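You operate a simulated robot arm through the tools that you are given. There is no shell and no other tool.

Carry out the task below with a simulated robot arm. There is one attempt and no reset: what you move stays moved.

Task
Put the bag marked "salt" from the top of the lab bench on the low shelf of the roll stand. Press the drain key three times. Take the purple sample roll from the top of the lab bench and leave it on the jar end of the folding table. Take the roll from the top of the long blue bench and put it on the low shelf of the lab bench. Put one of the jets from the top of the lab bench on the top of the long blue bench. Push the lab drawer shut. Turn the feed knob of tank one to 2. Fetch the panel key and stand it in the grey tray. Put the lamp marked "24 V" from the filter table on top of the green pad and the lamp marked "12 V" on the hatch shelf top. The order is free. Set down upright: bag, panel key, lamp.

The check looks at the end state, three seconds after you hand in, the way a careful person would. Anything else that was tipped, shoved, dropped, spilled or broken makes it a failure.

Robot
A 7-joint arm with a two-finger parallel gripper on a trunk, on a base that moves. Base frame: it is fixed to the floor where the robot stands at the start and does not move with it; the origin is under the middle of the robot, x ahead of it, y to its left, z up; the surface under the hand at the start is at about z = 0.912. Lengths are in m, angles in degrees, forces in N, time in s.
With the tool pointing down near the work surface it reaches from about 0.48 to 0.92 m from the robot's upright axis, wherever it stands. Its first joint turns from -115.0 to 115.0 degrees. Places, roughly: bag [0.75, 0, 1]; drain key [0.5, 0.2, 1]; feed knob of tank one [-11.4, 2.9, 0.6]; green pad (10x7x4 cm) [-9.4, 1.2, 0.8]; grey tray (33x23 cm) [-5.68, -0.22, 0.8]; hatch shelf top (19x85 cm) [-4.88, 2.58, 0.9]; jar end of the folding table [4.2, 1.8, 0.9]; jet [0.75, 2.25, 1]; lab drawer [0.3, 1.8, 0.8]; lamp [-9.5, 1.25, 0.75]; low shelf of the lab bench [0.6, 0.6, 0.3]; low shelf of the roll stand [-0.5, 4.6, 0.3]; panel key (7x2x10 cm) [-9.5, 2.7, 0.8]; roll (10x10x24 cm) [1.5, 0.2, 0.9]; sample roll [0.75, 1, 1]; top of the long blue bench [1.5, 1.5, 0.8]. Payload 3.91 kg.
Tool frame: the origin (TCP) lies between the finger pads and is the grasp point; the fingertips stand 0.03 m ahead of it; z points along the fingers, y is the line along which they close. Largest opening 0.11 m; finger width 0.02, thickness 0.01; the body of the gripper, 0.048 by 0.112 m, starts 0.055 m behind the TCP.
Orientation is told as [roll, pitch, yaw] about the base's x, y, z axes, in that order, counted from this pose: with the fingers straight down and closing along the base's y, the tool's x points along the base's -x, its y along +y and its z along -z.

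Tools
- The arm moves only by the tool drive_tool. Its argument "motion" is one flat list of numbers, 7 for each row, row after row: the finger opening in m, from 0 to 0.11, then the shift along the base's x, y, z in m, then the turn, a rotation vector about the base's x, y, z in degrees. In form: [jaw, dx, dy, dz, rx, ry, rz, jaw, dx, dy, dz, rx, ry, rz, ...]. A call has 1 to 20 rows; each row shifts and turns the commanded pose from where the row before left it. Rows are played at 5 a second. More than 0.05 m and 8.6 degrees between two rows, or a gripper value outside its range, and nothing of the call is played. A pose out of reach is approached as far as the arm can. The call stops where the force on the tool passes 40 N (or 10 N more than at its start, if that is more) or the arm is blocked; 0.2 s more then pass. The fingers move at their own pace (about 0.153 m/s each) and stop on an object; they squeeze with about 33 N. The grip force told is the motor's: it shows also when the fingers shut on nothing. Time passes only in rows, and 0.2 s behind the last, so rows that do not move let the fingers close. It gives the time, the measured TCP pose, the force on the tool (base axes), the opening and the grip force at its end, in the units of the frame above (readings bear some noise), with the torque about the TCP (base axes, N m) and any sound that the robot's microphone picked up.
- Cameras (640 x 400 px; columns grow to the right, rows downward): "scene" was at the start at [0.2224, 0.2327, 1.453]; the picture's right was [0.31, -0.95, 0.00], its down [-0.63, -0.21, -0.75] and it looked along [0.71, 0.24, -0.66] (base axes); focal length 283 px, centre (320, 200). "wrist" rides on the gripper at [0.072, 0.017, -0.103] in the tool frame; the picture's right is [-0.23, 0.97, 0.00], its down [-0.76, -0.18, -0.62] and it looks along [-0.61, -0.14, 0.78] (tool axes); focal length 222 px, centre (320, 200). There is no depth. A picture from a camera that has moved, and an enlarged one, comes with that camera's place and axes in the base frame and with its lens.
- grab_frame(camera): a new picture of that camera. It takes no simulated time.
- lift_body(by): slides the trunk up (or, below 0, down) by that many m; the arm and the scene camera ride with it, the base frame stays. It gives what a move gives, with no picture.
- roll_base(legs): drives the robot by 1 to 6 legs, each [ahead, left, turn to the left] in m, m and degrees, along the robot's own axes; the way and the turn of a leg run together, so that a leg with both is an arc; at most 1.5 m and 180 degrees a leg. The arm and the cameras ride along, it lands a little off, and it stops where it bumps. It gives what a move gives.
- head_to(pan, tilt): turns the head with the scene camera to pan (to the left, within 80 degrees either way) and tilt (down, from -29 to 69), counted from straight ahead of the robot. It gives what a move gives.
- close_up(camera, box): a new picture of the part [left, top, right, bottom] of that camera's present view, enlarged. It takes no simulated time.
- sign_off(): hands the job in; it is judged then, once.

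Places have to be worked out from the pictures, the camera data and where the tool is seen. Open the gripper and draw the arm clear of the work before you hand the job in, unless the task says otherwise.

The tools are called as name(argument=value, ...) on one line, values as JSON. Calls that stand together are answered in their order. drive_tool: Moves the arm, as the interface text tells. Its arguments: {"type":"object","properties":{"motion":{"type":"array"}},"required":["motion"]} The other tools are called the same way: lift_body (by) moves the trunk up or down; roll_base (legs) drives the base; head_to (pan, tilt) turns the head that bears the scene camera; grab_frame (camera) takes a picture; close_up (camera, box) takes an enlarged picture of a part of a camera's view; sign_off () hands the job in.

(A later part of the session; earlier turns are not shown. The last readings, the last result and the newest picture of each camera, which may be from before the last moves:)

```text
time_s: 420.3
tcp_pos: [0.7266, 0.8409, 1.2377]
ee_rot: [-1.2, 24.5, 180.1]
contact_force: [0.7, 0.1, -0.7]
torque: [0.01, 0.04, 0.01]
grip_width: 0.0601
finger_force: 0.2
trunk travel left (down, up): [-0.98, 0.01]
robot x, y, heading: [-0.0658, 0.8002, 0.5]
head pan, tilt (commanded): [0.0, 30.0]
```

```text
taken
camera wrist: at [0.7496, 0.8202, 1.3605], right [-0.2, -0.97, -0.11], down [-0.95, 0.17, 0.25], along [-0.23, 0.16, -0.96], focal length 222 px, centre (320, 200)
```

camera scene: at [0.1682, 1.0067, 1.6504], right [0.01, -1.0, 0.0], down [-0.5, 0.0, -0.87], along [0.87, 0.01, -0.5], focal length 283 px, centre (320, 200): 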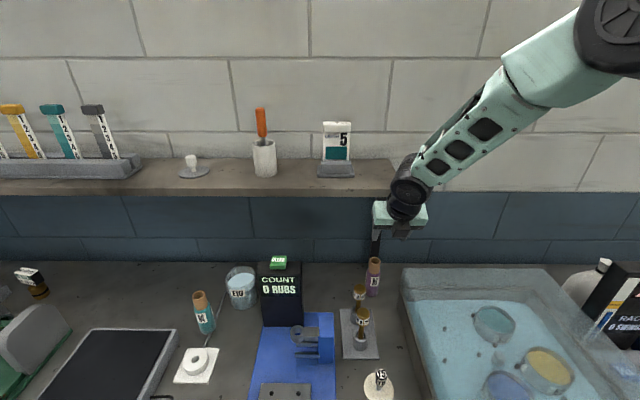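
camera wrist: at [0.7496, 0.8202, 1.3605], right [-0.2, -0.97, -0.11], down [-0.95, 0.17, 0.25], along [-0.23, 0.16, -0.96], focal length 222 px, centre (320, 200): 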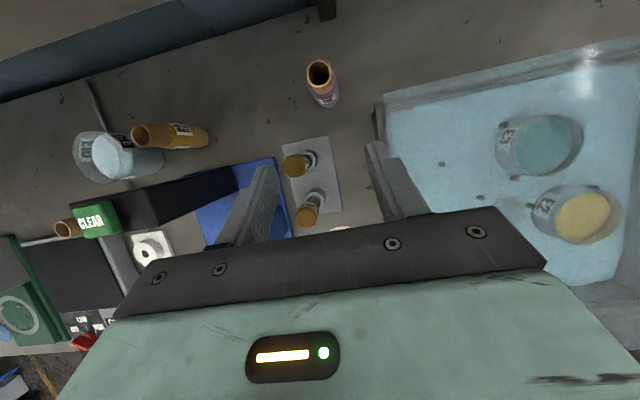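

The hand is lined up (roll at y≈0.840). I slide down along the tool axis toward it, stopping a little short to check.

drive_tool(motion=[0.06, 0.0175, 0, -0.0395, 0, 0, 0, 0.06, 0.0175, 0, -0.0395, 0, 0, 0, 0.06, 0.0175, 0, -0.0395, 0, 0, 0, 0.06, 0.0175, 0, -0.0395, 0, 0, 0])

grab_frame(camera="wrist")

close_up(camera="scene", box=[300, 160, 480, 380])

```text
time_s: 420.8
tcp_pos: [0.7475, 0.8409, 1.1872]
ee_rot: [-1.4, 24.9, 179.7]
contact_force: [-24.7, -2.8, 12.4]
torque: [0.27, -3.9, -0.57]
grip_width: 0.0601
finger_force: 0.1
trunk travel left (down, up): [-0.98, 0.01]
robot x, y, heading: [-0.0578, 0.7984, 0.8]
head pan, tilt (commanded): [0.0, 30.0]
stopped in row 2: the force on the tool passed its limit at 94 N (the readings are from after the stop); the commanded pose is now the measured one
```

```text
taken
camera wrist: at [0.7705, 0.8217, 1.3111], right [-0.2, -0.97, -0.12], down [-0.95, 0.17, 0.25], along [-0.22, 0.16, -0.96], focal length 222 px, centre (320, 200)
```

wrist: 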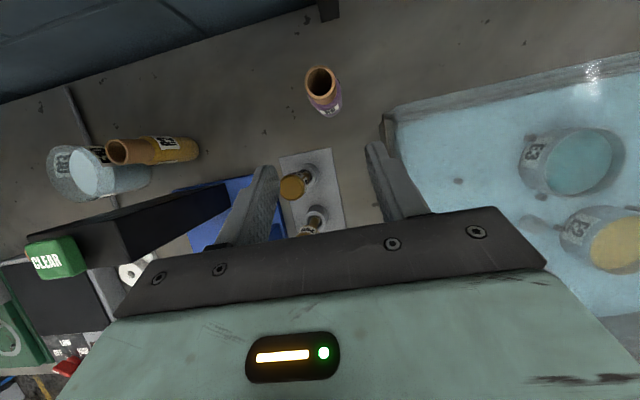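

```text
1.82 times, centred on (390, 270) of scene
camera zoom: at [0.165, 1.0064, 1.6511], right [0.01, -1.0, 0.0], down [-0.5, 0.0, -0.87], along [0.87, 0.01, -0.5], focal length 515 px, centre (193, 73)
```

zoom: 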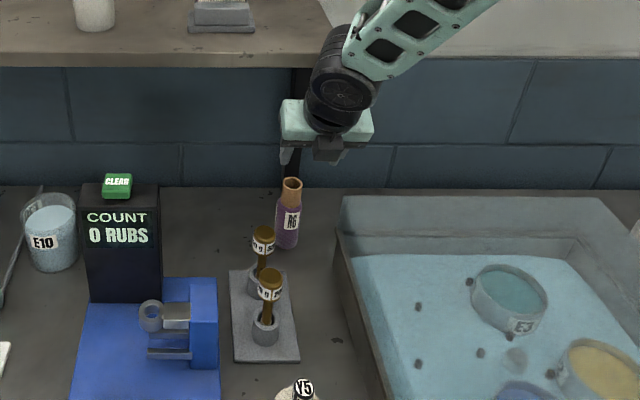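

The wrist camera touched the wall shelf's edge (it reaches to x≈0.80 at z≈1.31); items on it still stand. I back off, and will come in lower, under the shelf: the weights' tops are only at z≈1.03.

drive_tool(motion=[0.05, -0.03, 0, 0.005, 0, 0, 0, 0.05, -0.03, 0, 0, 0, 0, 0, 0.05, 0, 0, 0, 0, 0, 0])

grab_frame(camera="scene")

grab_frame(camera="wrist")

```text
time_s: 421.6
tcp_pos: [0.6908, 0.8426, 1.1907]
ee_rot: [-1.4, 24.8, 179.8]
contact_force: [0.1, 0.3, -0.3]
torque: [0.01, 0.01, 0.0]
grip_width: 0.0499
finger_force: 0.1
trunk travel left (down, up): [-0.98, 0.01]
robot x, y, heading: [-0.0614, 0.7979, 0.5]
head pan, tilt (commanded): [0.0, 30.0]
```

```text
taken
camera scene: at [0.1679, 1.0071, 1.6504], right [0.01, -1.0, 0.0], down [-0.5, -0.01, -0.87], along [0.87, 0.01, -0.5], focal length 283 px, centre (320, 200)
```

scene: 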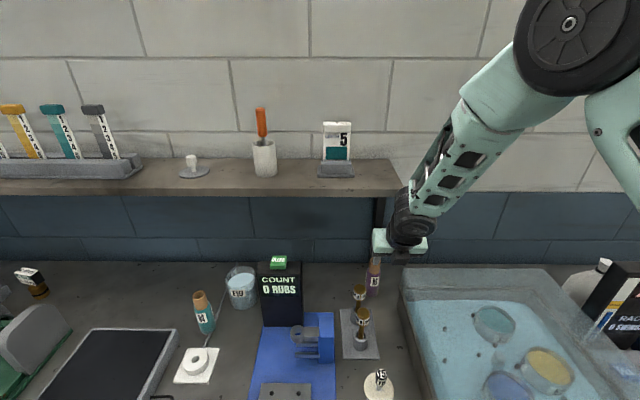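

```text
taken
camera wrist: at [0.7132, 0.8231, 1.3134], right [-0.2, -0.97, -0.12], down [-0.95, 0.17, 0.25], along [-0.22, 0.16, -0.96], focal length 222 px, centre (320, 200)
```

wrist: 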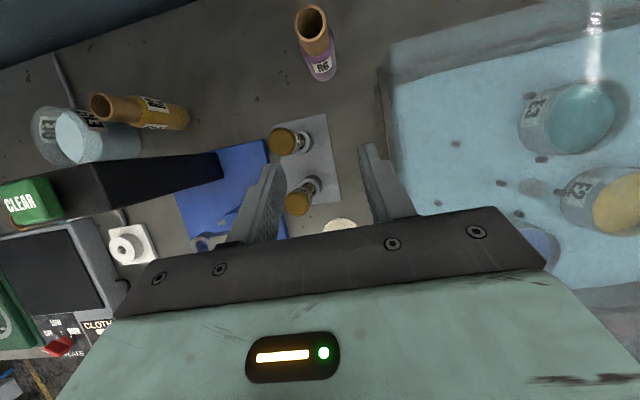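

Nothing on the shelf moved. I go down to z≈1.08, forward to x≈0.76 under the shelf, and look again.

drive_tool(motion=[0.05, 0, -0.003, -0.04, 0, 0, 0, 0.05, 0, 0, -0.04, 0, 0, 0, 0.05, 0, 0, -0.03, 0, 0, 0, 0.05, 0.02, 0, 0, 0, 0, 0, 0.05, 0.025, 0, 0, 0, 0, 0, 0.05, 0.025, 0, 0, 0, 0, 0])

grab_frame(camera="wrist")

close_up(camera="scene", box=[300, 160, 480, 380])

```text
time_s: 423.0
tcp_pos: [0.761, 0.8399, 1.0815]
ee_rot: [-1.5, 24.9, 179.9]
contact_force: [0.5, 0.6, -0.1]
torque: [-0.06, -0.05, 0.0]
grip_width: 0.0499
finger_force: 0.1
trunk travel left (down, up): [-0.98, 0.01]
robot x, y, heading: [-0.0612, 0.7956, 0.5]
head pan, tilt (commanded): [0.0, 30.0]
```

```text
taken
camera wrist: at [0.783, 0.8213, 1.2046], right [-0.2, -0.97, -0.12], down [-0.95, 0.17, 0.25], along [-0.22, 0.16, -0.96], focal length 222 px, centre (320, 200)
```

wrist: 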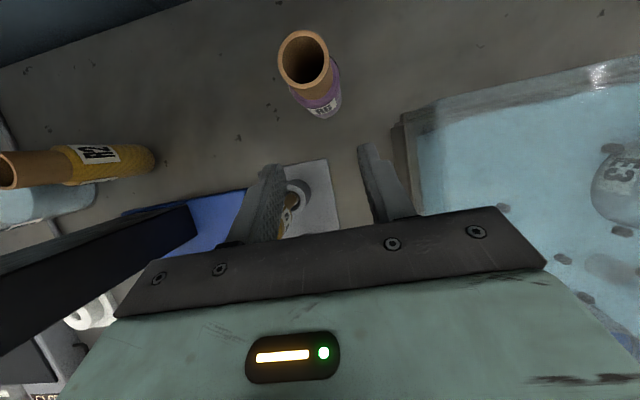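

```text
1.82 times, centred on (390, 270) of scene
camera zoom: at [0.1675, 1.0078, 1.6504], right [0.01, -1.0, 0.0], down [-0.5, -0.01, -0.87], along [0.87, 0.01, -0.5], focal length 515 px, centre (193, 73)
```

zoom: 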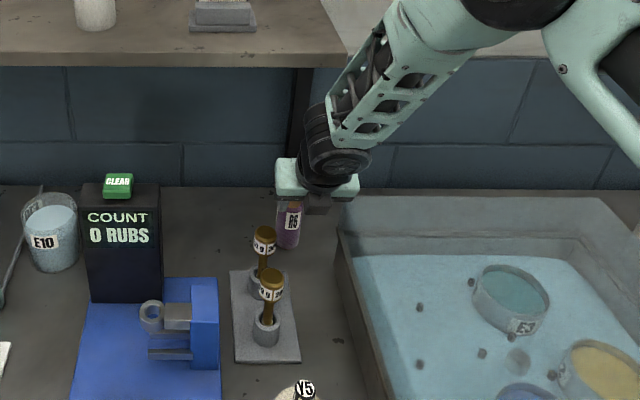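

R6's axis reads [0.838, 0.838], core top z≈1.051. I move in diagonally so the fingers straddle it at z≈1.01.

drive_tool(motion=[0.05, 0.025, -0.001, -0.02, 0, 0, 0, 0.05, 0.025, -0.001, -0.025, 0, 0, 0, 0.05, 0.024, 0, -0.025, 0, 0, 0, 0.05, 0, 0, 0, 0, 0, 0])

grab_frame(camera="wrist")

close_up(camera="scene", box=[300, 160, 480, 380])

```text
time_s: 424.0
tcp_pos: [0.8366, 0.8347, 1.01]
ee_rot: [-1.4, 24.8, 179.8]
contact_force: [-0.8, 0.7, -0.3]
torque: [0.05, 0.0, -0.01]
grip_width: 0.0502
finger_force: 0.2
trunk travel left (down, up): [-0.98, 0.01]
robot x, y, heading: [-0.0628, 0.7947, 0.4]
head pan, tilt (commanded): [0.0, 30.0]
```

```text
taken
camera wrist: at [0.859, 0.8166, 1.1333], right [-0.2, -0.97, -0.12], down [-0.95, 0.17, 0.25], along [-0.22, 0.16, -0.96], focal length 222 px, centre (320, 200)
```

wrist: 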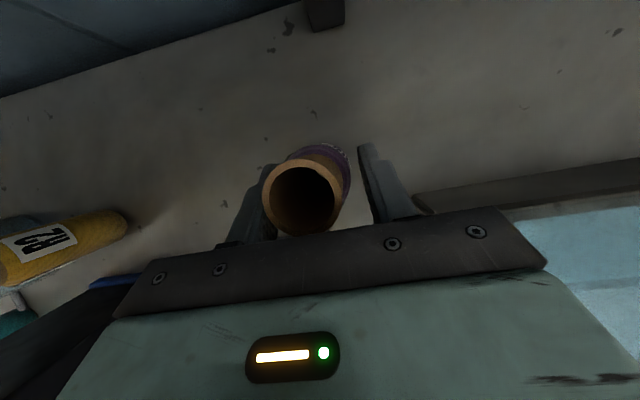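

```text
1.82 times, centred on (390, 270) of scene
camera zoom: at [0.1683, 1.0069, 1.6504], right [0.01, -1.0, 0.0], down [-0.5, 0.0, -0.87], along [0.87, 0.01, -0.5], focal length 515 px, centre (193, 73)
```

zoom: 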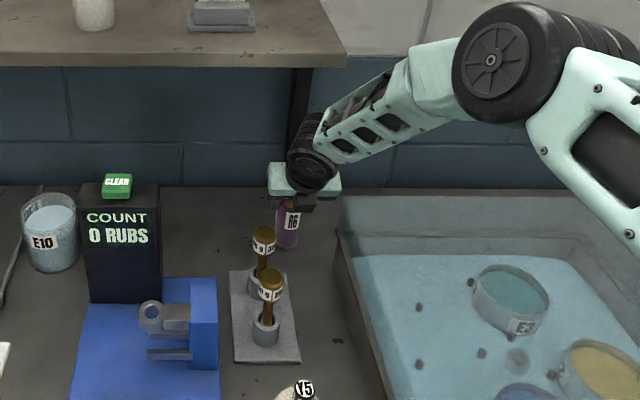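

The roll is between the fingers. I close and lift a little to test.

drive_tool(motion=[0, 0, 0.002, 0, 0, 0, 0, 0, 0, 0, 0, 0, 0, 0, 0, 0, 0, 0, 0, 0, 0])

drive_tool(motion=[0, 0, 0, 0.01, 0, 0, 0, 0, -0.01, 0, 0.02, 0, 0, 0, 0, -0.01, 0, 0.02, 0, 0, 0, 0, 0, 0, 0, 0, 0, 0])

grab_frame(camera="wrist")

close_up(camera="scene", box=[300, 160, 480, 380])

```text
time_s: 424.8
tcp_pos: [0.8353, 0.8381, 1.0108]
ee_rot: [-1.3, 24.8, 179.7]
contact_force: [0.2, -0.2, 0.4]
torque: [-0.02, 0.0, 0.0]
grip_width: 0.0427
finger_force: 33.3
trunk travel left (down, up): [-0.98, 0.01]
robot x, y, heading: [-0.0619, 0.8039, 0.6]
head pan, tilt (commanded): [0.0, 30.0]
```

```text
time_s: 425.8
tcp_pos: [0.8149, 0.8383, 1.061]
ee_rot: [-1.4, 24.9, 179.7]
contact_force: [-0.2, 0.4, -0.7]
torque: [0.02, 0.0, 0.03]
grip_width: 0.0429
finger_force: 32.7
trunk travel left (down, up): [-0.98, 0.01]
robot x, y, heading: [-0.0629, 0.8015, 0.7]
head pan, tilt (commanded): [0.0, 30.0]
```

```text
taken
camera wrist: at [0.8369, 0.8183, 1.1846], right [-0.2, -0.97, -0.12], down [-0.95, 0.17, 0.25], along [-0.22, 0.16, -0.96], focal length 222 px, centre (320, 200)
```

wrist: 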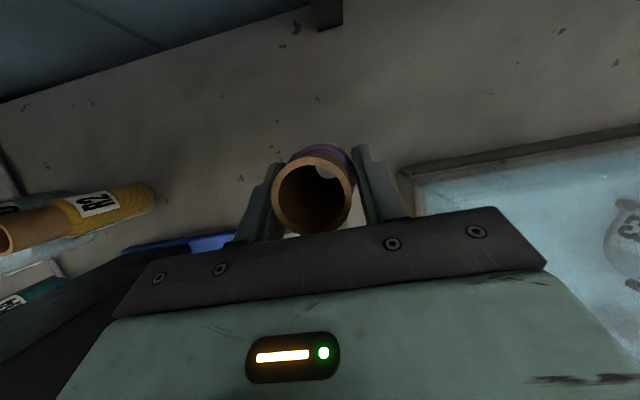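

```text
1.82 times, centred on (390, 270) of scene
camera zoom: at [0.168, 1.0069, 1.6504], right [0.01, -1.0, 0.0], down [-0.5, -0.01, -0.87], along [0.87, 0.01, -0.5], focal length 515 px, centre (193, 73)
```

zoom: 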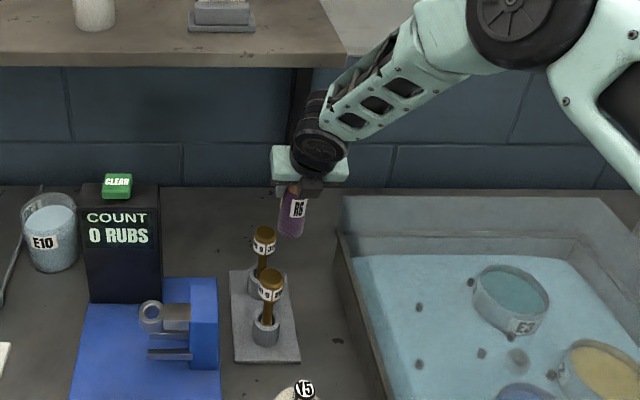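

R6 is held upright and clear. I withdraw back along the same low path, then raise once clear of the shelf.

drive_tool(motion=[0, -0.03, 0, 0.01, 0, 0, 0, 0, -0.035, 0, 0.012, 0, 0, 0, 0, -0.035, 0, 0.012, 0, 0, 0, 0, -0.035, 0, 0.02, 0, 0, 0, 0, -0.03, 0, 0.04, 0, 0, 0, 0, 0, 0, 0.045, 0, 0, 0, 0, 0, 0, 0.045, 0, 0, 0, 0, 0, 0, 0.045, 0, 0, 0])

grab_frame(camera="scene")

grab_frame(camera="wrist")

```text
time_s: 427.6
tcp_pos: [0.6522, 0.8369, 1.2894]
ee_rot: [-1.3, 24.8, 179.8]
contact_force: [0.0, 0.3, -1.8]
torque: [-0.02, -0.01, 0.0]
grip_width: 0.0424
finger_force: 32.8
trunk travel left (down, up): [-0.98, 0.01]
robot x, y, heading: [-0.0665, 0.8003, 0.4]
head pan, tilt (commanded): [0.0, 30.0]
```

```text
taken
camera scene: at [0.1684, 1.0072, 1.6503], right [0.01, -1.0, 0.0], down [-0.5, -0.01, -0.87], along [0.87, 0.01, -0.5], focal length 283 px, centre (320, 200)
```

scene: 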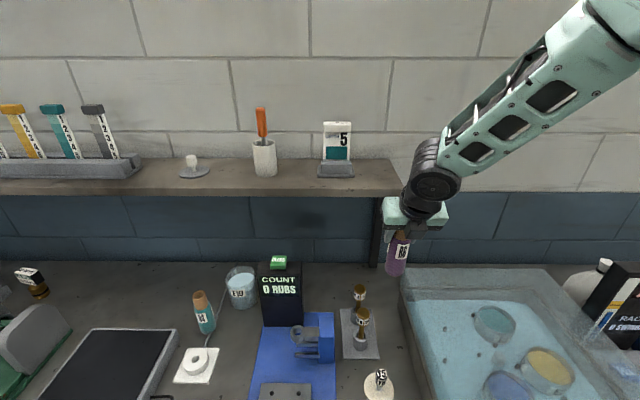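

```text
taken
camera wrist: at [0.6752, 0.8182, 1.4129], right [-0.2, -0.97, -0.12], down [-0.95, 0.17, 0.25], along [-0.22, 0.16, -0.96], focal length 222 px, centre (320, 200)
```

wrist: 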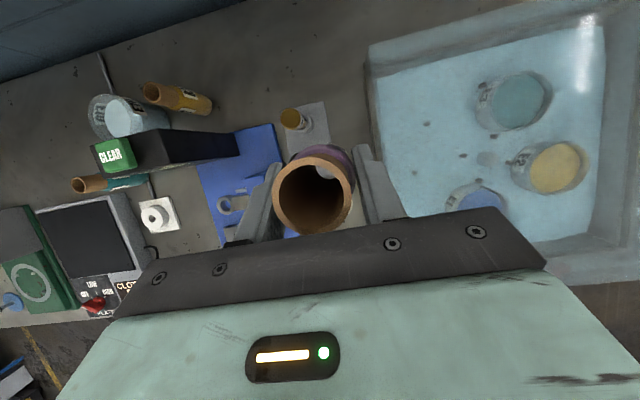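

R6 is safely out. I back away, strafe along to the lane at y≈3.55, and drive around toward the folding table.

roll_base(legs=[[-0.56, 0, 0], [0, 1.4, 0], [0, 1.36, 0]])

head_to(pan=10, tilt=15)

grab_frame(camera="scene")

```text
time_s: 443.9
tcp_pos: [0.0827, 3.6002, 1.2893]
ee_rot: [-1.5, 24.8, 179.1]
contact_force: [0.0, -0.2, -0.9]
torque: [-0.03, -0.02, -0.04]
grip_width: 0.0428
finger_force: 33.0
trunk travel left (down, up): [-0.98, 0.01]
robot x, y, heading: [-0.6322, 3.5664, -0.1]
head pan, tilt (commanded): [0.0, 30.0]
```

```text
time_s: 444.6
tcp_pos: [0.0826, 3.6019, 1.2881]
ee_rot: [-1.4, 24.9, 179.1]
contact_force: [0.0, 1.1, -0.7]
torque: [0.03, 0.05, -0.01]
grip_width: 0.0425
finger_force: 33.3
trunk travel left (down, up): [-0.98, 0.01]
robot x, y, heading: [-0.6359, 3.5689, 0.2]
head pan, tilt (commanded): [10.0, 15.0]
```

```text
taken
camera scene: at [-0.3984, 3.7914, 1.6745], right [0.17, -0.98, 0.0], down [-0.26, -0.04, -0.97], along [0.95, 0.17, -0.26], focal length 283 px, centre (320, 200)
```

scene: 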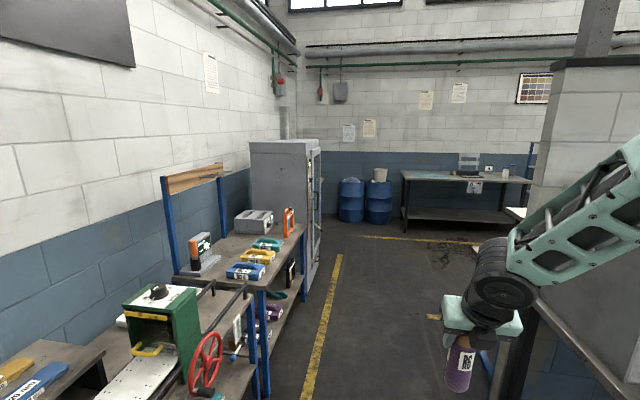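

The lane is clear. I drive 3.6 m along +x.

roll_base(legs=[[1.5, 0, 0], [1.5, 0, 0], [0.6, 0, 0]])

head_to(pan=-30, tilt=25)

grab_frame(camera="scene")

```text
time_s: 462.1
tcp_pos: [3.6916, 3.5571, 1.2879]
ee_rot: [-1.3, 24.8, 178.2]
contact_force: [-0.3, -0.7, -0.6]
torque: [0.01, -0.02, -0.01]
grip_width: 0.0423
finger_force: 32.6
trunk travel left (down, up): [-0.98, 0.01]
robot x, y, heading: [2.9739, 3.5381, -0.9]
head pan, tilt (commanded): [10.0, 15.0]
```

```text
time_s: 463.2
tcp_pos: [3.6918, 3.5572, 1.2886]
ee_rot: [-1.3, 24.8, 178.2]
contact_force: [0.7, 0.3, -1.3]
torque: [-0.02, 0.0, 0.0]
grip_width: 0.0423
finger_force: 33.0
trunk travel left (down, up): [-0.98, 0.01]
robot x, y, heading: [2.9718, 3.5387, -1.1]
head pan, tilt (commanded): [-30.0, 25.0]
```

```text
taken
camera scene: at [3.2008, 3.6938, 1.6584], right [-0.51, -0.86, 0.0], down [-0.36, 0.22, -0.91], along [0.78, -0.47, -0.42], focal length 283 px, centre (320, 200)
```

scene: 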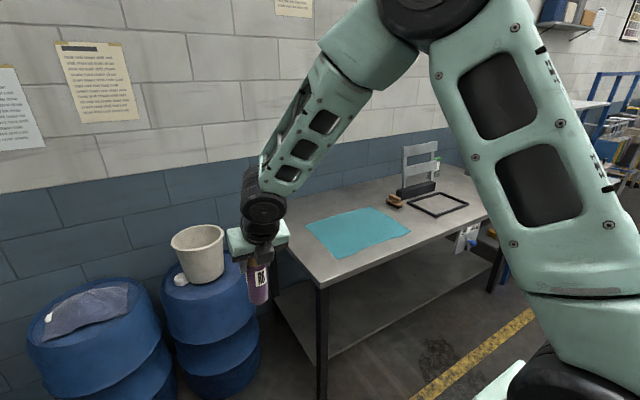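

The folding table's front edge is at x≈3.9. I strafe right down the aisle to y≈1.85, level with the jar end.

roll_base(legs=[[0, -1.4, 1], [0, -0.28, 0]])

head_to(pan=0, tilt=35)

grab_frame(camera="scene")

grab_frame(camera="wrist")

```text
time_s: 471.6
tcp_pos: [3.6798, 1.9264, 1.2895]
ee_rot: [-1.4, 24.8, 179.2]
contact_force: [0.0, 0.0, -0.7]
torque: [-0.01, -0.03, 0.01]
grip_width: 0.0421
finger_force: 33.1
trunk travel left (down, up): [-0.98, 0.01]
robot x, y, heading: [2.9642, 1.8927, -0.0]
head pan, tilt (commanded): [-30.0, 25.0]
```

```text
time_s: 472.5
tcp_pos: [3.6791, 1.9255, 1.2895]
ee_rot: [-1.3, 24.7, 179.2]
contact_force: [0.3, 0.3, -2.0]
torque: [-0.01, 0.01, 0.02]
grip_width: 0.0421
finger_force: 33.3
trunk travel left (down, up): [-0.98, 0.01]
robot x, y, heading: [2.964, 1.8925, -0.0]
head pan, tilt (commanded): [0.0, 35.0]
```

```text
taken
camera scene: at [3.1932, 2.0991, 1.6426], right [0.0, -1.0, 0.0], down [-0.57, 0.0, -0.82], along [0.82, 0.0, -0.57], focal length 283 px, centre (320, 200)
```

scene: 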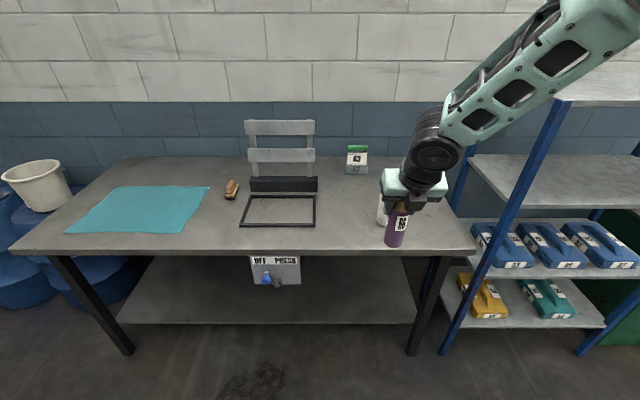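

```text
taken
camera wrist: at [3.7008, 1.9062, 1.4124], right [-0.21, -0.97, -0.12], down [-0.95, 0.17, 0.25], along [-0.22, 0.16, -0.96], focal length 222 px, centre (320, 200)
```

wrist: 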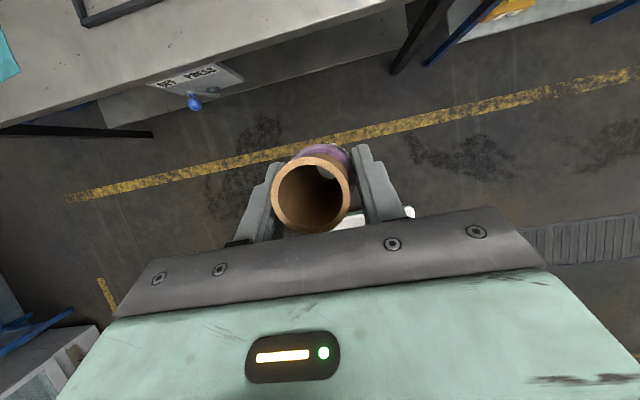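

The jars stand at about [4.09, 1.83], [4.41, 1.61] and [4.57, 1.89]; a free spot on the jar end is [4.27, 1.75]. I drive in and extend the arm over it.

roll_base(legs=[[0.42, -0.175, 0]])

drive_tool(motion=[0, 0.04, 0, 0, 0, 0, 0, 0, 0.04, 0, 0, 0, 0, 0, 0, 0.04, 0, 0, 0, 0, 0, 0, 0.04, 0, 0, 0, 0, 0])

grab_frame(camera="scene")

grab_frame(camera="wrist")

```text
time_s: 475.3
tcp_pos: [4.1037, 1.7567, 1.289]
ee_rot: [-1.5, 24.9, 179.5]
contact_force: [-0.8, -0.6, -1.3]
torque: [-0.01, 0.01, -0.02]
grip_width: 0.0422
finger_force: 33.3
trunk travel left (down, up): [-0.98, 0.01]
robot x, y, heading: [3.3895, 1.7227, 0.4]
head pan, tilt (commanded): [0.0, 35.0]
```

```text
time_s: 476.3
tcp_pos: [4.2652, 1.7582, 1.2877]
ee_rot: [-1.4, 24.9, 179.6]
contact_force: [0.6, -0.5, -0.2]
torque: [0.05, 0.01, 0.05]
grip_width: 0.0423
finger_force: 33.1
trunk travel left (down, up): [-0.98, 0.01]
robot x, y, heading: [3.3869, 1.7191, 0.6]
head pan, tilt (commanded): [0.0, 35.0]
```

```text
taken
camera scene: at [3.6171, 1.9279, 1.6426], right [0.01, -1.0, 0.0], down [-0.57, 0.0, -0.82], along [0.82, 0.01, -0.57], focal length 283 px, centre (320, 200)
```

scene: 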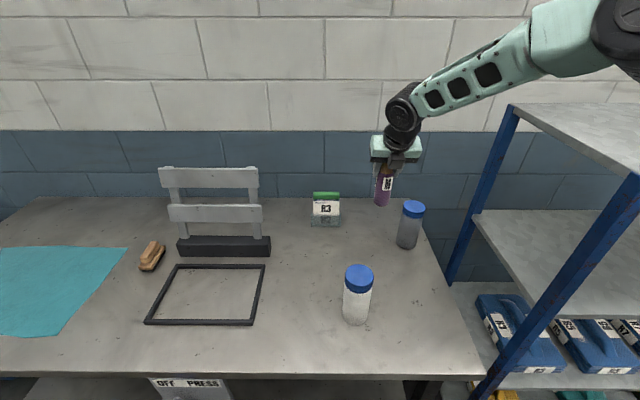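

```text
taken
camera wrist: at [4.2876, 1.7388, 1.4117], right [-0.2, -0.97, -0.12], down [-0.95, 0.17, 0.25], along [-0.22, 0.16, -0.96], focal length 222 px, centre (320, 200)
```

wrist: 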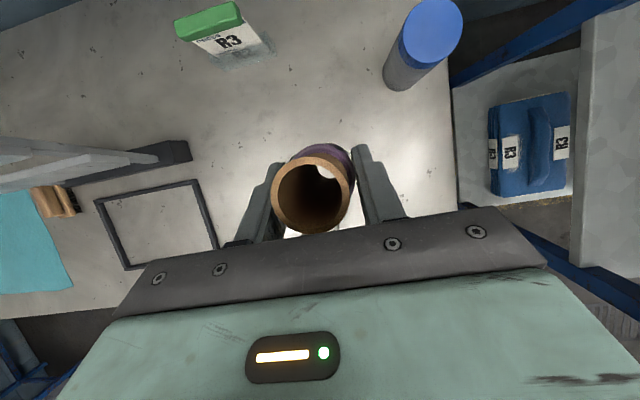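

The spot under the roll is clear of all jars. I lower it toward the table.

drive_tool(motion=[0, 0, -0.006, -0.045, 0, 0, 0, 0, 0, -0.006, -0.045, 0, 0, 0, 0, 0, -0.006, -0.045, 0, 0, 0, 0, 0, 0, -0.045, 0, 0, 0, 0, 0, 0, -0.045, 0, 0, 0, 0, 0, 0, -0.03, 0, 0, 0])

grab_frame(camera="scene")

grab_frame(camera="wrist")

```text
time_s: 477.7
tcp_pos: [4.2644, 1.7405, 1.0328]
ee_rot: [-1.4, 24.9, 179.6]
contact_force: [-0.3, -0.9, -1.9]
torque: [0.01, 0.04, 0.04]
grip_width: 0.0422
finger_force: 32.7
trunk travel left (down, up): [-0.98, 0.01]
robot x, y, heading: [3.3876, 1.7188, 0.5]
head pan, tilt (commanded): [0.0, 35.0]
```

```text
taken
camera scene: at [3.6173, 1.9279, 1.6426], right [0.01, -1.0, 0.0], down [-0.57, 0.0, -0.82], along [0.82, 0.01, -0.57], focal length 283 px, centre (320, 200)
```

scene: 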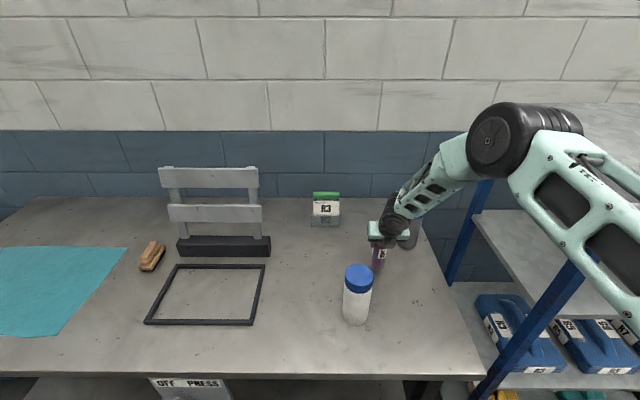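

```text
taken
camera wrist: at [4.2862, 1.72, 1.1564], right [-0.2, -0.97, -0.12], down [-0.95, 0.17, 0.25], along [-0.22, 0.16, -0.96], focal length 222 px, centre (320, 200)
```

wrist: 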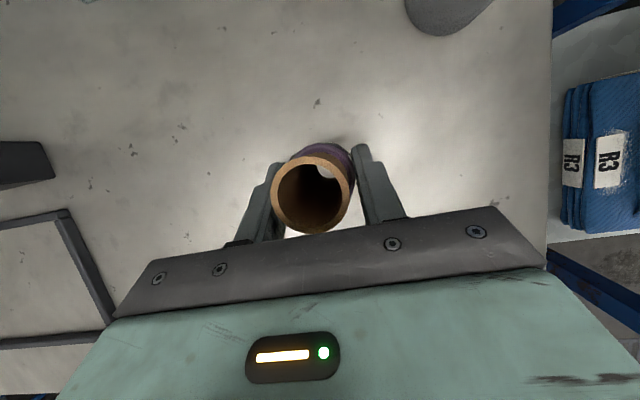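

Nearly down. I lower in small steps until contact.

drive_tool(motion=[0, 0, 0, -0.015, 0, 0, 0, 0, 0, 0, -0.008, 0, 0, 0, 0, 0, 0, -0.005, 0, 0, 0, 0, 0, 0, -0.004, 0, 0, 0])

```text
time_s: 478.6
tcp_pos: [4.2674, 1.7415, 1.0122]
ee_rot: [-1.5, 25.5, 179.5]
contact_force: [-2.8, -0.5, 16.3]
torque: [-0.3, -0.09, -0.08]
grip_width: 0.0423
finger_force: 32.9
trunk travel left (down, up): [-0.98, 0.01]
robot x, y, heading: [3.3879, 1.72, 0.4]
head pan, tilt (commanded): [0.0, 35.0]
stopped in row 4: the force on the tool passed its limit at 44 N (the readings are from after the stop); the commanded pose is now the measured one
```

Contact with the table (surface z≈0.913). I ease up slightly and open the fingers.

drive_tool(motion=[0, 0, 0, 0.002, 0, -0.5, 0, 0, 0, 0, 0, 0, 0, 0])

drive_tool(motion=[0.05, 0, 0, 0, 0, 0, 0, 0.065, 0, 0, 0, 0, 0, 0, 0.065, 0, 0, 0, 0, 0, 0])

grab_frame(camera="wrist")

close_up(camera="scene", box=[280, 160, 480, 340])

```text
time_s: 479.2
tcp_pos: [4.267, 1.7398, 1.0104]
ee_rot: [-1.6, 25.8, 179.6]
contact_force: [2.3, 0.0, 9.1]
torque: [-0.14, -0.41, 0.06]
grip_width: 0.0424
finger_force: 32.9
trunk travel left (down, up): [-0.98, 0.01]
robot x, y, heading: [3.3905, 1.7186, 0.5]
head pan, tilt (commanded): [0.0, 35.0]
```

```text
time_s: 480.0
tcp_pos: [4.2669, 1.7404, 1.0104]
ee_rot: [-1.4, 25.7, 179.5]
contact_force: [0.2, 0.3, 0.3]
torque: [-0.02, 0.03, -0.02]
grip_width: 0.0649
finger_force: 0.0
trunk travel left (down, up): [-0.98, 0.01]
robot x, y, heading: [3.388, 1.7204, 0.5]
head pan, tilt (commanded): [0.0, 35.0]
```

```text
taken
camera wrist: at [4.287, 1.7206, 1.1342], right [-0.2, -0.97, -0.12], down [-0.96, 0.17, 0.24], along [-0.21, 0.16, -0.96], focal length 222 px, centre (320, 200)
```

wrist: 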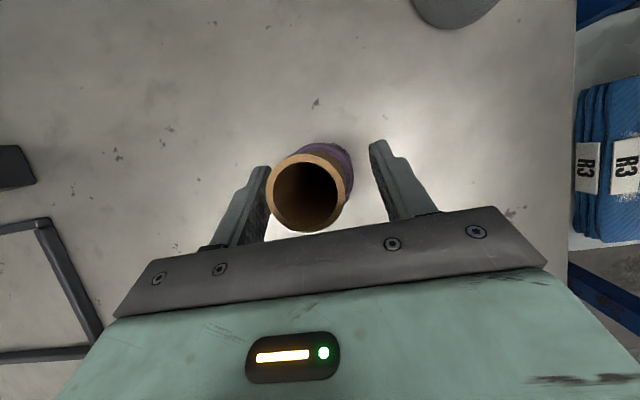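

```text
2.22 times, centred on (380, 250) of scene
camera zoom: at [3.6172, 1.9279, 1.6426], right [0.01, -1.0, 0.0], down [-0.57, 0.0, -0.82], along [0.82, 0.01, -0.57], focal length 629 px, centre (187, 89)
```

zoom: 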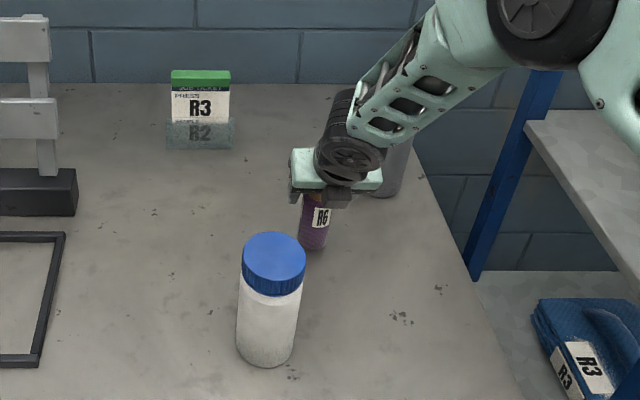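

R6 stands on the table. I withdraw along the tool axis and then raise the hand.

drive_tool(motion=[0.065, -0.009, 0, 0.02, 0, 0, 0, 0.065, -0.0175, 0, 0.0395, 0, 0, 0, 0.065, -0.0175, 0, 0.0395, 0, 0, 0, 0.065, -0.0175, 0, 0.0395, 0, 0, 0, 0.065, -0.0175, 0, 0.0395, 0, 0, 0, 0.065, -0.03, 0, 0.035, 0, 0, 0, 0.065, -0.04, 0, 0.03, 0, 0, 0])

roll_base(legs=[[-0.45, 0, 0]])

grab_frame(camera="scene")

```text
time_s: 481.6
tcp_pos: [4.1153, 1.74, 1.2516]
ee_rot: [-1.4, 25.6, 179.6]
contact_force: [0.8, -0.5, -0.3]
torque: [0.02, 0.05, 0.04]
grip_width: 0.0648
finger_force: 0.1
trunk travel left (down, up): [-0.98, 0.01]
robot x, y, heading: [3.3852, 1.7216, 0.6]
head pan, tilt (commanded): [0.0, 35.0]
```

```text
time_s: 484.3
tcp_pos: [3.6685, 1.7396, 1.252]
ee_rot: [-1.5, 25.8, 179.8]
contact_force: [-0.3, 0.3, 0.1]
torque: [0.0, 0.01, 0.01]
grip_width: 0.0651
finger_force: 0.0
trunk travel left (down, up): [-0.98, 0.01]
robot x, y, heading: [2.9435, 1.7218, 0.7]
head pan, tilt (commanded): [0.0, 35.0]
```

```text
taken
camera scene: at [3.1704, 1.9243, 1.6426], right [0.01, -1.0, 0.0], down [-0.57, -0.01, -0.82], along [0.82, 0.01, -0.57], focal length 283 px, centre (320, 200)
```

scene: 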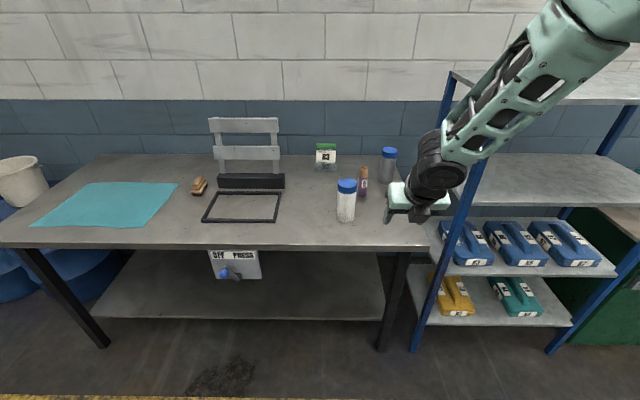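

R6 is on the jar end beside the jars. All lab-side jobs are done; I return the way I came and then turn to face −x toward the far hall.

roll_base(legs=[[0, 0.93, -0.7], [0, 0.92, 0], [-1.5, 0, 0], [-1.5, 0, 0], [-0.6, 0, 0], [0, 0, 170]])

head_to(pan=10, tilt=10)

grab_frame(camera="scene")

```text
time_s: 517.5
tcp_pos: [-1.3464, 3.7631, 1.252]
ee_rot: [-1.4, 25.8, -13.4]
contact_force: [-0.8, 0.1, 0.4]
torque: [0.0, 0.02, 0.0]
grip_width: 0.0651
finger_force: 0.1
trunk travel left (down, up): [-0.98, 0.01]
robot x, y, heading: [-0.6343, 3.6239, 167.5]
head pan, tilt (commanded): [0.0, 35.0]
```

```text
time_s: 518.4
tcp_pos: [-1.3472, 3.7632, 1.2506]
ee_rot: [-1.4, 25.8, -13.4]
contact_force: [-0.6, 0.8, -0.5]
torque: [-0.01, 0.02, -0.02]
grip_width: 0.0651
finger_force: 0.1
trunk travel left (down, up): [-0.98, 0.01]
robot x, y, heading: [-0.634, 3.62, 167.4]
head pan, tilt (commanded): [10.0, 10.0]
```

```text
taken
camera scene: at [-0.9089, 3.4556, 1.6826], right [0.04, 1.0, 0.0], down [0.17, -0.01, -0.98], along [-0.98, 0.04, -0.17], focal length 283 px, centre (320, 200)
```

scene: 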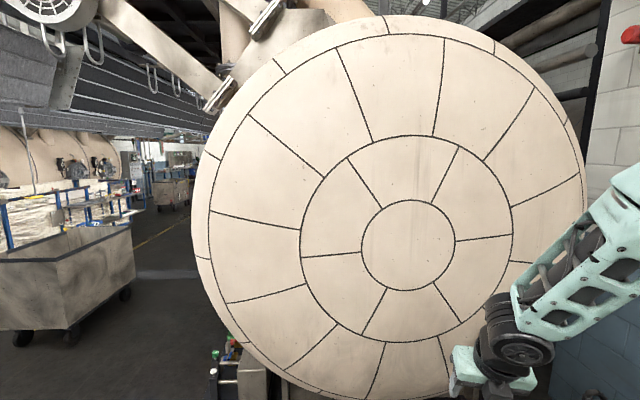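

A large vessel stands straight ahead; the passage toward −x runs south of it near y≈1.9, north of a metal cart (y<1.25). I straighten to 180°, strafe to y≈1.9 and look.

roll_base(legs=[[0, 0, 12.5], [0, 1.0, 0], [0, 0.72, 0]])

head_to(pan=0, tilt=15)

grab_frame(camera="scene")

```text
time_s: 527.8
tcp_pos: [-1.3818, 1.905, 1.2508]
ee_rot: [-1.4, 25.7, -1.6]
contact_force: [-0.3, -0.5, -0.2]
torque: [-0.02, -0.01, -0.01]
grip_width: 0.0652
finger_force: 0.0
trunk travel left (down, up): [-0.98, 0.01]
robot x, y, heading: [-0.656, 1.9094, 179.2]
head pan, tilt (commanded): [10.0, 10.0]
```

```text
time_s: 528.5
tcp_pos: [-1.382, 1.9049, 1.2509]
ee_rot: [-1.4, 25.8, -1.5]
contact_force: [0.0, 0.0, -0.1]
torque: [-0.03, 0.02, 0.0]
grip_width: 0.0649
finger_force: 0.0
trunk travel left (down, up): [-0.98, 0.01]
robot x, y, heading: [-0.6531, 1.9111, 179.4]
head pan, tilt (commanded): [0.0, 15.0]
```

```text
taken
camera scene: at [-0.8921, 1.7105, 1.6746], right [0.01, 1.0, 0.0], down [0.26, 0.0, -0.97], along [-0.97, 0.01, -0.26], focal length 283 px, centre (320, 200)
```

scene: 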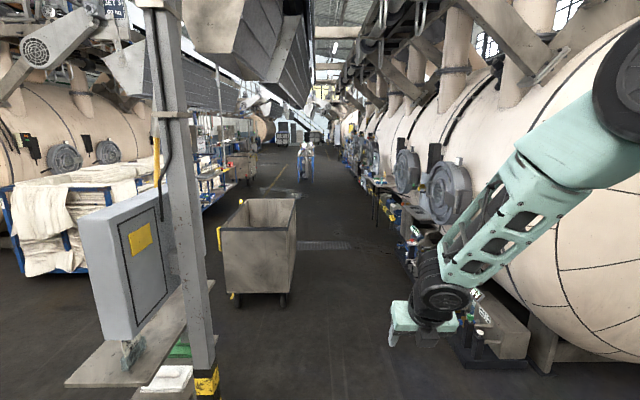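

The corridor between the metal cart (north side y≈1.37) and the vessel equipment (y≥2.6) is open. I drive 3 m ahead along y≈2.0.

roll_base(legs=[[1.5, -0.08, 0.6], [1.5, 0, 0]])

grab_frame(camera="scene")

head_to(pan=40, tilt=15)

grab_frame(camera="scene")

head_to(pan=-40, tilt=15)

grab_frame(camera="scene")

```text
refused: leg 1 is longer than a leg can be; nothing moved
```

```text
taken
camera scene: at [-0.8921, 1.7105, 1.6746], right [0.01, 1.0, 0.0], down [0.26, 0.0, -0.97], along [-0.97, 0.01, -0.26], focal length 283 px, centre (320, 200)
```

scene: 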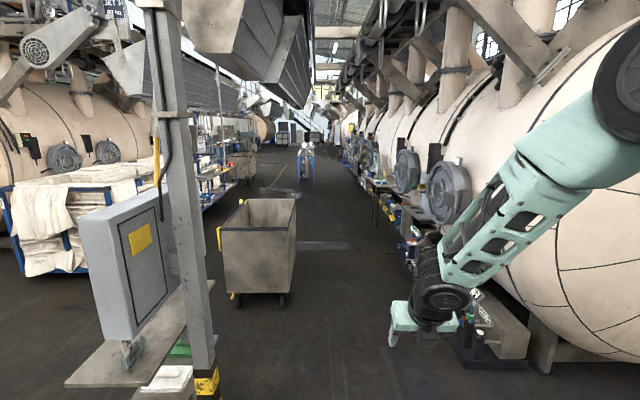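

```text
time_s: 529.6
tcp_pos: [-1.3825, 1.9061, 1.2517]
ee_rot: [-1.4, 25.6, -1.7]
contact_force: [-0.2, 0.1, -0.4]
torque: [-0.03, 0.04, -0.01]
grip_width: 0.0651
finger_force: 0.0
trunk travel left (down, up): [-0.98, 0.01]
robot x, y, heading: [-0.6538, 1.9131, 179.3]
head pan, tilt (commanded): [40.0, 15.0]
```

```text
taken
camera scene: at [-0.871, 1.6503, 1.6746], right [-0.63, 0.77, 0.0], down [0.2, 0.16, -0.97], along [-0.75, -0.61, -0.26], focal length 283 px, centre (320, 200)
```

scene: 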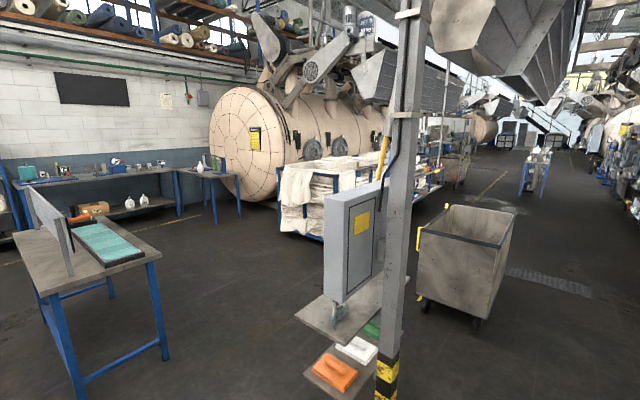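

```text
time_s: 531.1
tcp_pos: [-1.3828, 1.9053, 1.2508]
ee_rot: [-1.5, 25.7, -1.7]
contact_force: [0.8, -0.1, 0.7]
torque: [0.03, 0.01, 0.01]
grip_width: 0.0651
finger_force: 0.1
trunk travel left (down, up): [-0.98, 0.01]
robot x, y, heading: [-0.6521, 1.9087, 179.2]
head pan, tilt (commanded): [-40.0, 15.0]
```

```text
taken
camera scene: at [-0.8695, 1.7703, 1.6746], right [0.65, 0.76, 0.0], down [0.2, -0.17, -0.97], along [-0.73, 0.63, -0.26], focal length 283 px, centre (320, 200)
```

scene: 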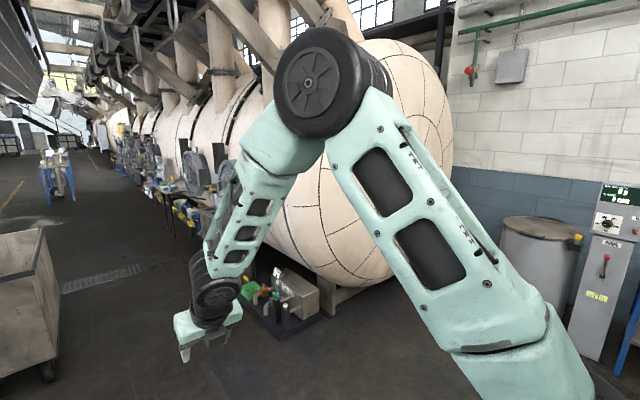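

The combined leg was slightly over the limit; the table I bumped earlier looks undisturbed. I resend with shorter legs.

roll_base(legs=[[1.45, -0.08, 0.6], [1.45, 0, 0]])

head_to(pan=10, tilt=15)

grab_frame(camera="scene")

head_to(pan=60, tilt=20)

grab_frame(camera="scene")

```text
time_s: 545.0
tcp_pos: [-4.2472, 1.9169, 1.2515]
ee_rot: [-1.4, 25.7, 1.6]
contact_force: [0.3, 0.9, 0.8]
torque: [0.0, -0.02, 0.0]
grip_width: 0.0651
finger_force: 0.1
trunk travel left (down, up): [-0.98, 0.01]
robot x, y, heading: [-3.5185, 1.9642, -177.7]
head pan, tilt (commanded): [-40.0, 15.0]
```

```text
time_s: 546.2
tcp_pos: [-4.246, 1.915, 1.2516]
ee_rot: [-1.4, 25.6, 1.4]
contact_force: [0.1, 0.2, -0.3]
torque: [0.01, 0.03, -0.02]
grip_width: 0.065
finger_force: 0.1
trunk travel left (down, up): [-0.98, 0.01]
robot x, y, heading: [-3.5256, 1.96, -177.6]
head pan, tilt (commanded): [10.0, 15.0]
```

```text
taken
camera scene: at [-3.745, 1.7325, 1.6746], right [-0.22, 0.98, 0.0], down [0.25, 0.06, -0.97], along [-0.94, -0.21, -0.26], focal length 283 px, centre (320, 200)
```

scene: 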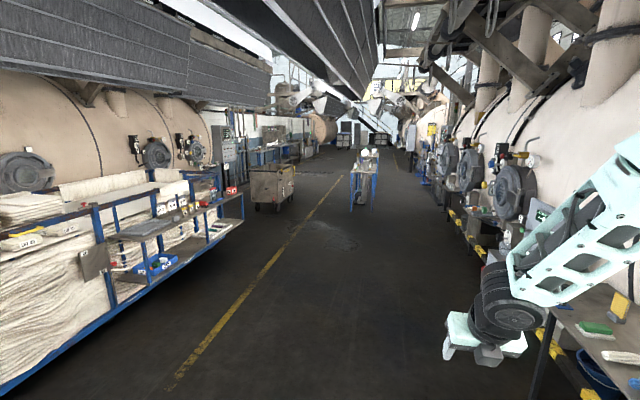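

```text
time_s: 547.4
tcp_pos: [-4.2484, 1.9166, 1.2527]
ee_rot: [-1.4, 25.6, 1.5]
contact_force: [0.7, 0.2, -0.8]
torque: [0.03, -0.01, -0.02]
grip_width: 0.0651
finger_force: 0.0
trunk travel left (down, up): [-0.98, 0.01]
robot x, y, heading: [-3.52, 1.963, -177.5]
head pan, tilt (commanded): [60.0, 20.0]
```

```text
taken
camera scene: at [-3.6968, 1.67, 1.6665], right [-0.89, 0.46, 0.0], down [0.16, 0.3, -0.94], along [-0.43, -0.83, -0.34], focal length 283 px, centre (320, 200)
```

scene: 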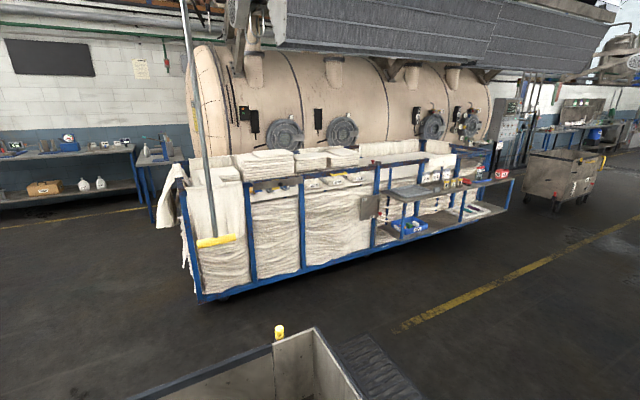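

I can see the hatch shelf by the vessel on the right, a long blue trolley with trays on the left, and the filter table in the aisle ahead. I drive on about 4.3 m toward the filter table.

roll_base(legs=[[1.45, 0.05, 0], [1.45, 0, 0], [1.3, 0, 0]])

head_to(pan=10, tilt=20)

grab_frame(camera="scene")

head_to(pan=-45, tilt=20)

grab_frame(camera="scene")

```text
time_s: 567.4
tcp_pos: [-8.4097, 1.6273, 1.2522]
ee_rot: [-1.4, 25.7, 3.0]
contact_force: [-0.4, 0.1, 0.2]
torque: [-0.03, 0.0, 0.03]
grip_width: 0.0646
finger_force: 0.0
trunk travel left (down, up): [-0.98, 0.01]
robot x, y, heading: [-7.6845, 1.6915, -176.2]
head pan, tilt (commanded): [60.0, 20.0]
```

```text
time_s: 568.6
tcp_pos: [-8.409, 1.6265, 1.2519]
ee_rot: [-1.5, 25.7, 3.0]
contact_force: [0.7, 0.5, -0.1]
torque: [0.0, 0.0, -0.02]
grip_width: 0.0647
finger_force: 0.0
trunk travel left (down, up): [-0.98, 0.01]
robot x, y, heading: [-7.6857, 1.6898, -176.1]
head pan, tilt (commanded): [10.0, 20.0]
```

```text
taken
camera scene: at [-7.9021, 1.456, 1.6664], right [-0.24, 0.97, 0.0], down [0.33, 0.08, -0.94], along [-0.91, -0.23, -0.34], focal length 283 px, centre (320, 200)
```

scene: 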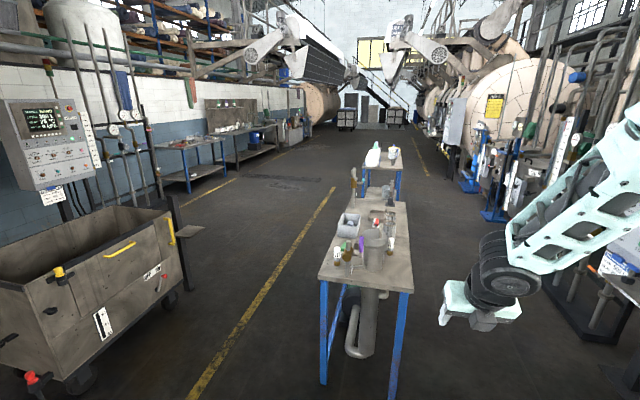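

```text
time_s: 569.8
tcp_pos: [-8.4088, 1.6272, 1.2523]
ee_rot: [-1.3, 25.7, 3.0]
contact_force: [-0.4, 0.5, -0.8]
torque: [-0.01, -0.01, -0.01]
grip_width: 0.065
finger_force: 0.2
trunk travel left (down, up): [-0.98, 0.01]
robot x, y, heading: [-7.6849, 1.691, -175.9]
head pan, tilt (commanded): [-45.0, 20.0]
```

```text
taken
camera scene: at [-7.882, 1.5396, 1.6664], right [0.66, 0.75, 0.0], down [0.26, -0.22, -0.94], along [-0.71, 0.62, -0.34], focal length 283 px, centre (320, 200)
```

scene: 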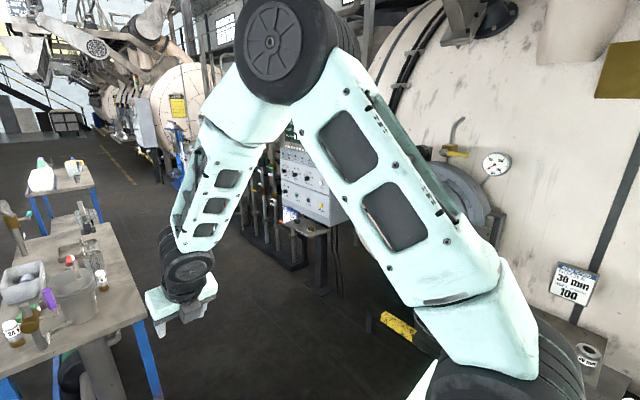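

The filter table is straight ahead with small items on it, and a control panel by the right-hand vessel. I enlarge the filter table.

head_to(pan=10, tilt=25)

close_up(camera="scene", box=[280, 120, 450, 280])

```text
time_s: 571.0
tcp_pos: [-8.4101, 1.6277, 1.2514]
ee_rot: [-1.5, 25.7, 3.1]
contact_force: [-1.2, -0.3, -0.2]
torque: [0.02, 0.0, 0.0]
grip_width: 0.0652
finger_force: 0.1
trunk travel left (down, up): [-0.98, 0.01]
robot x, y, heading: [-7.6849, 1.6924, -176.1]
head pan, tilt (commanded): [10.0, 25.0]
```

```text
2.50 times, centred on (365, 200) of scene
camera zoom: at [-7.9012, 1.4564, 1.6584], right [-0.24, 0.97, 0.0], down [0.41, 0.1, -0.91], along [-0.88, -0.22, -0.42], focal length 708 px, centre (208, 200)
```

zoom: 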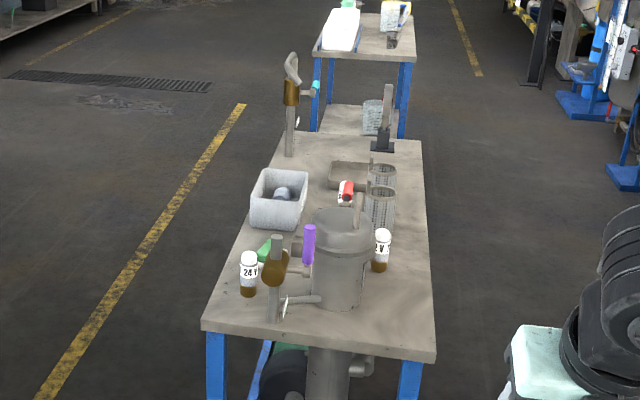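

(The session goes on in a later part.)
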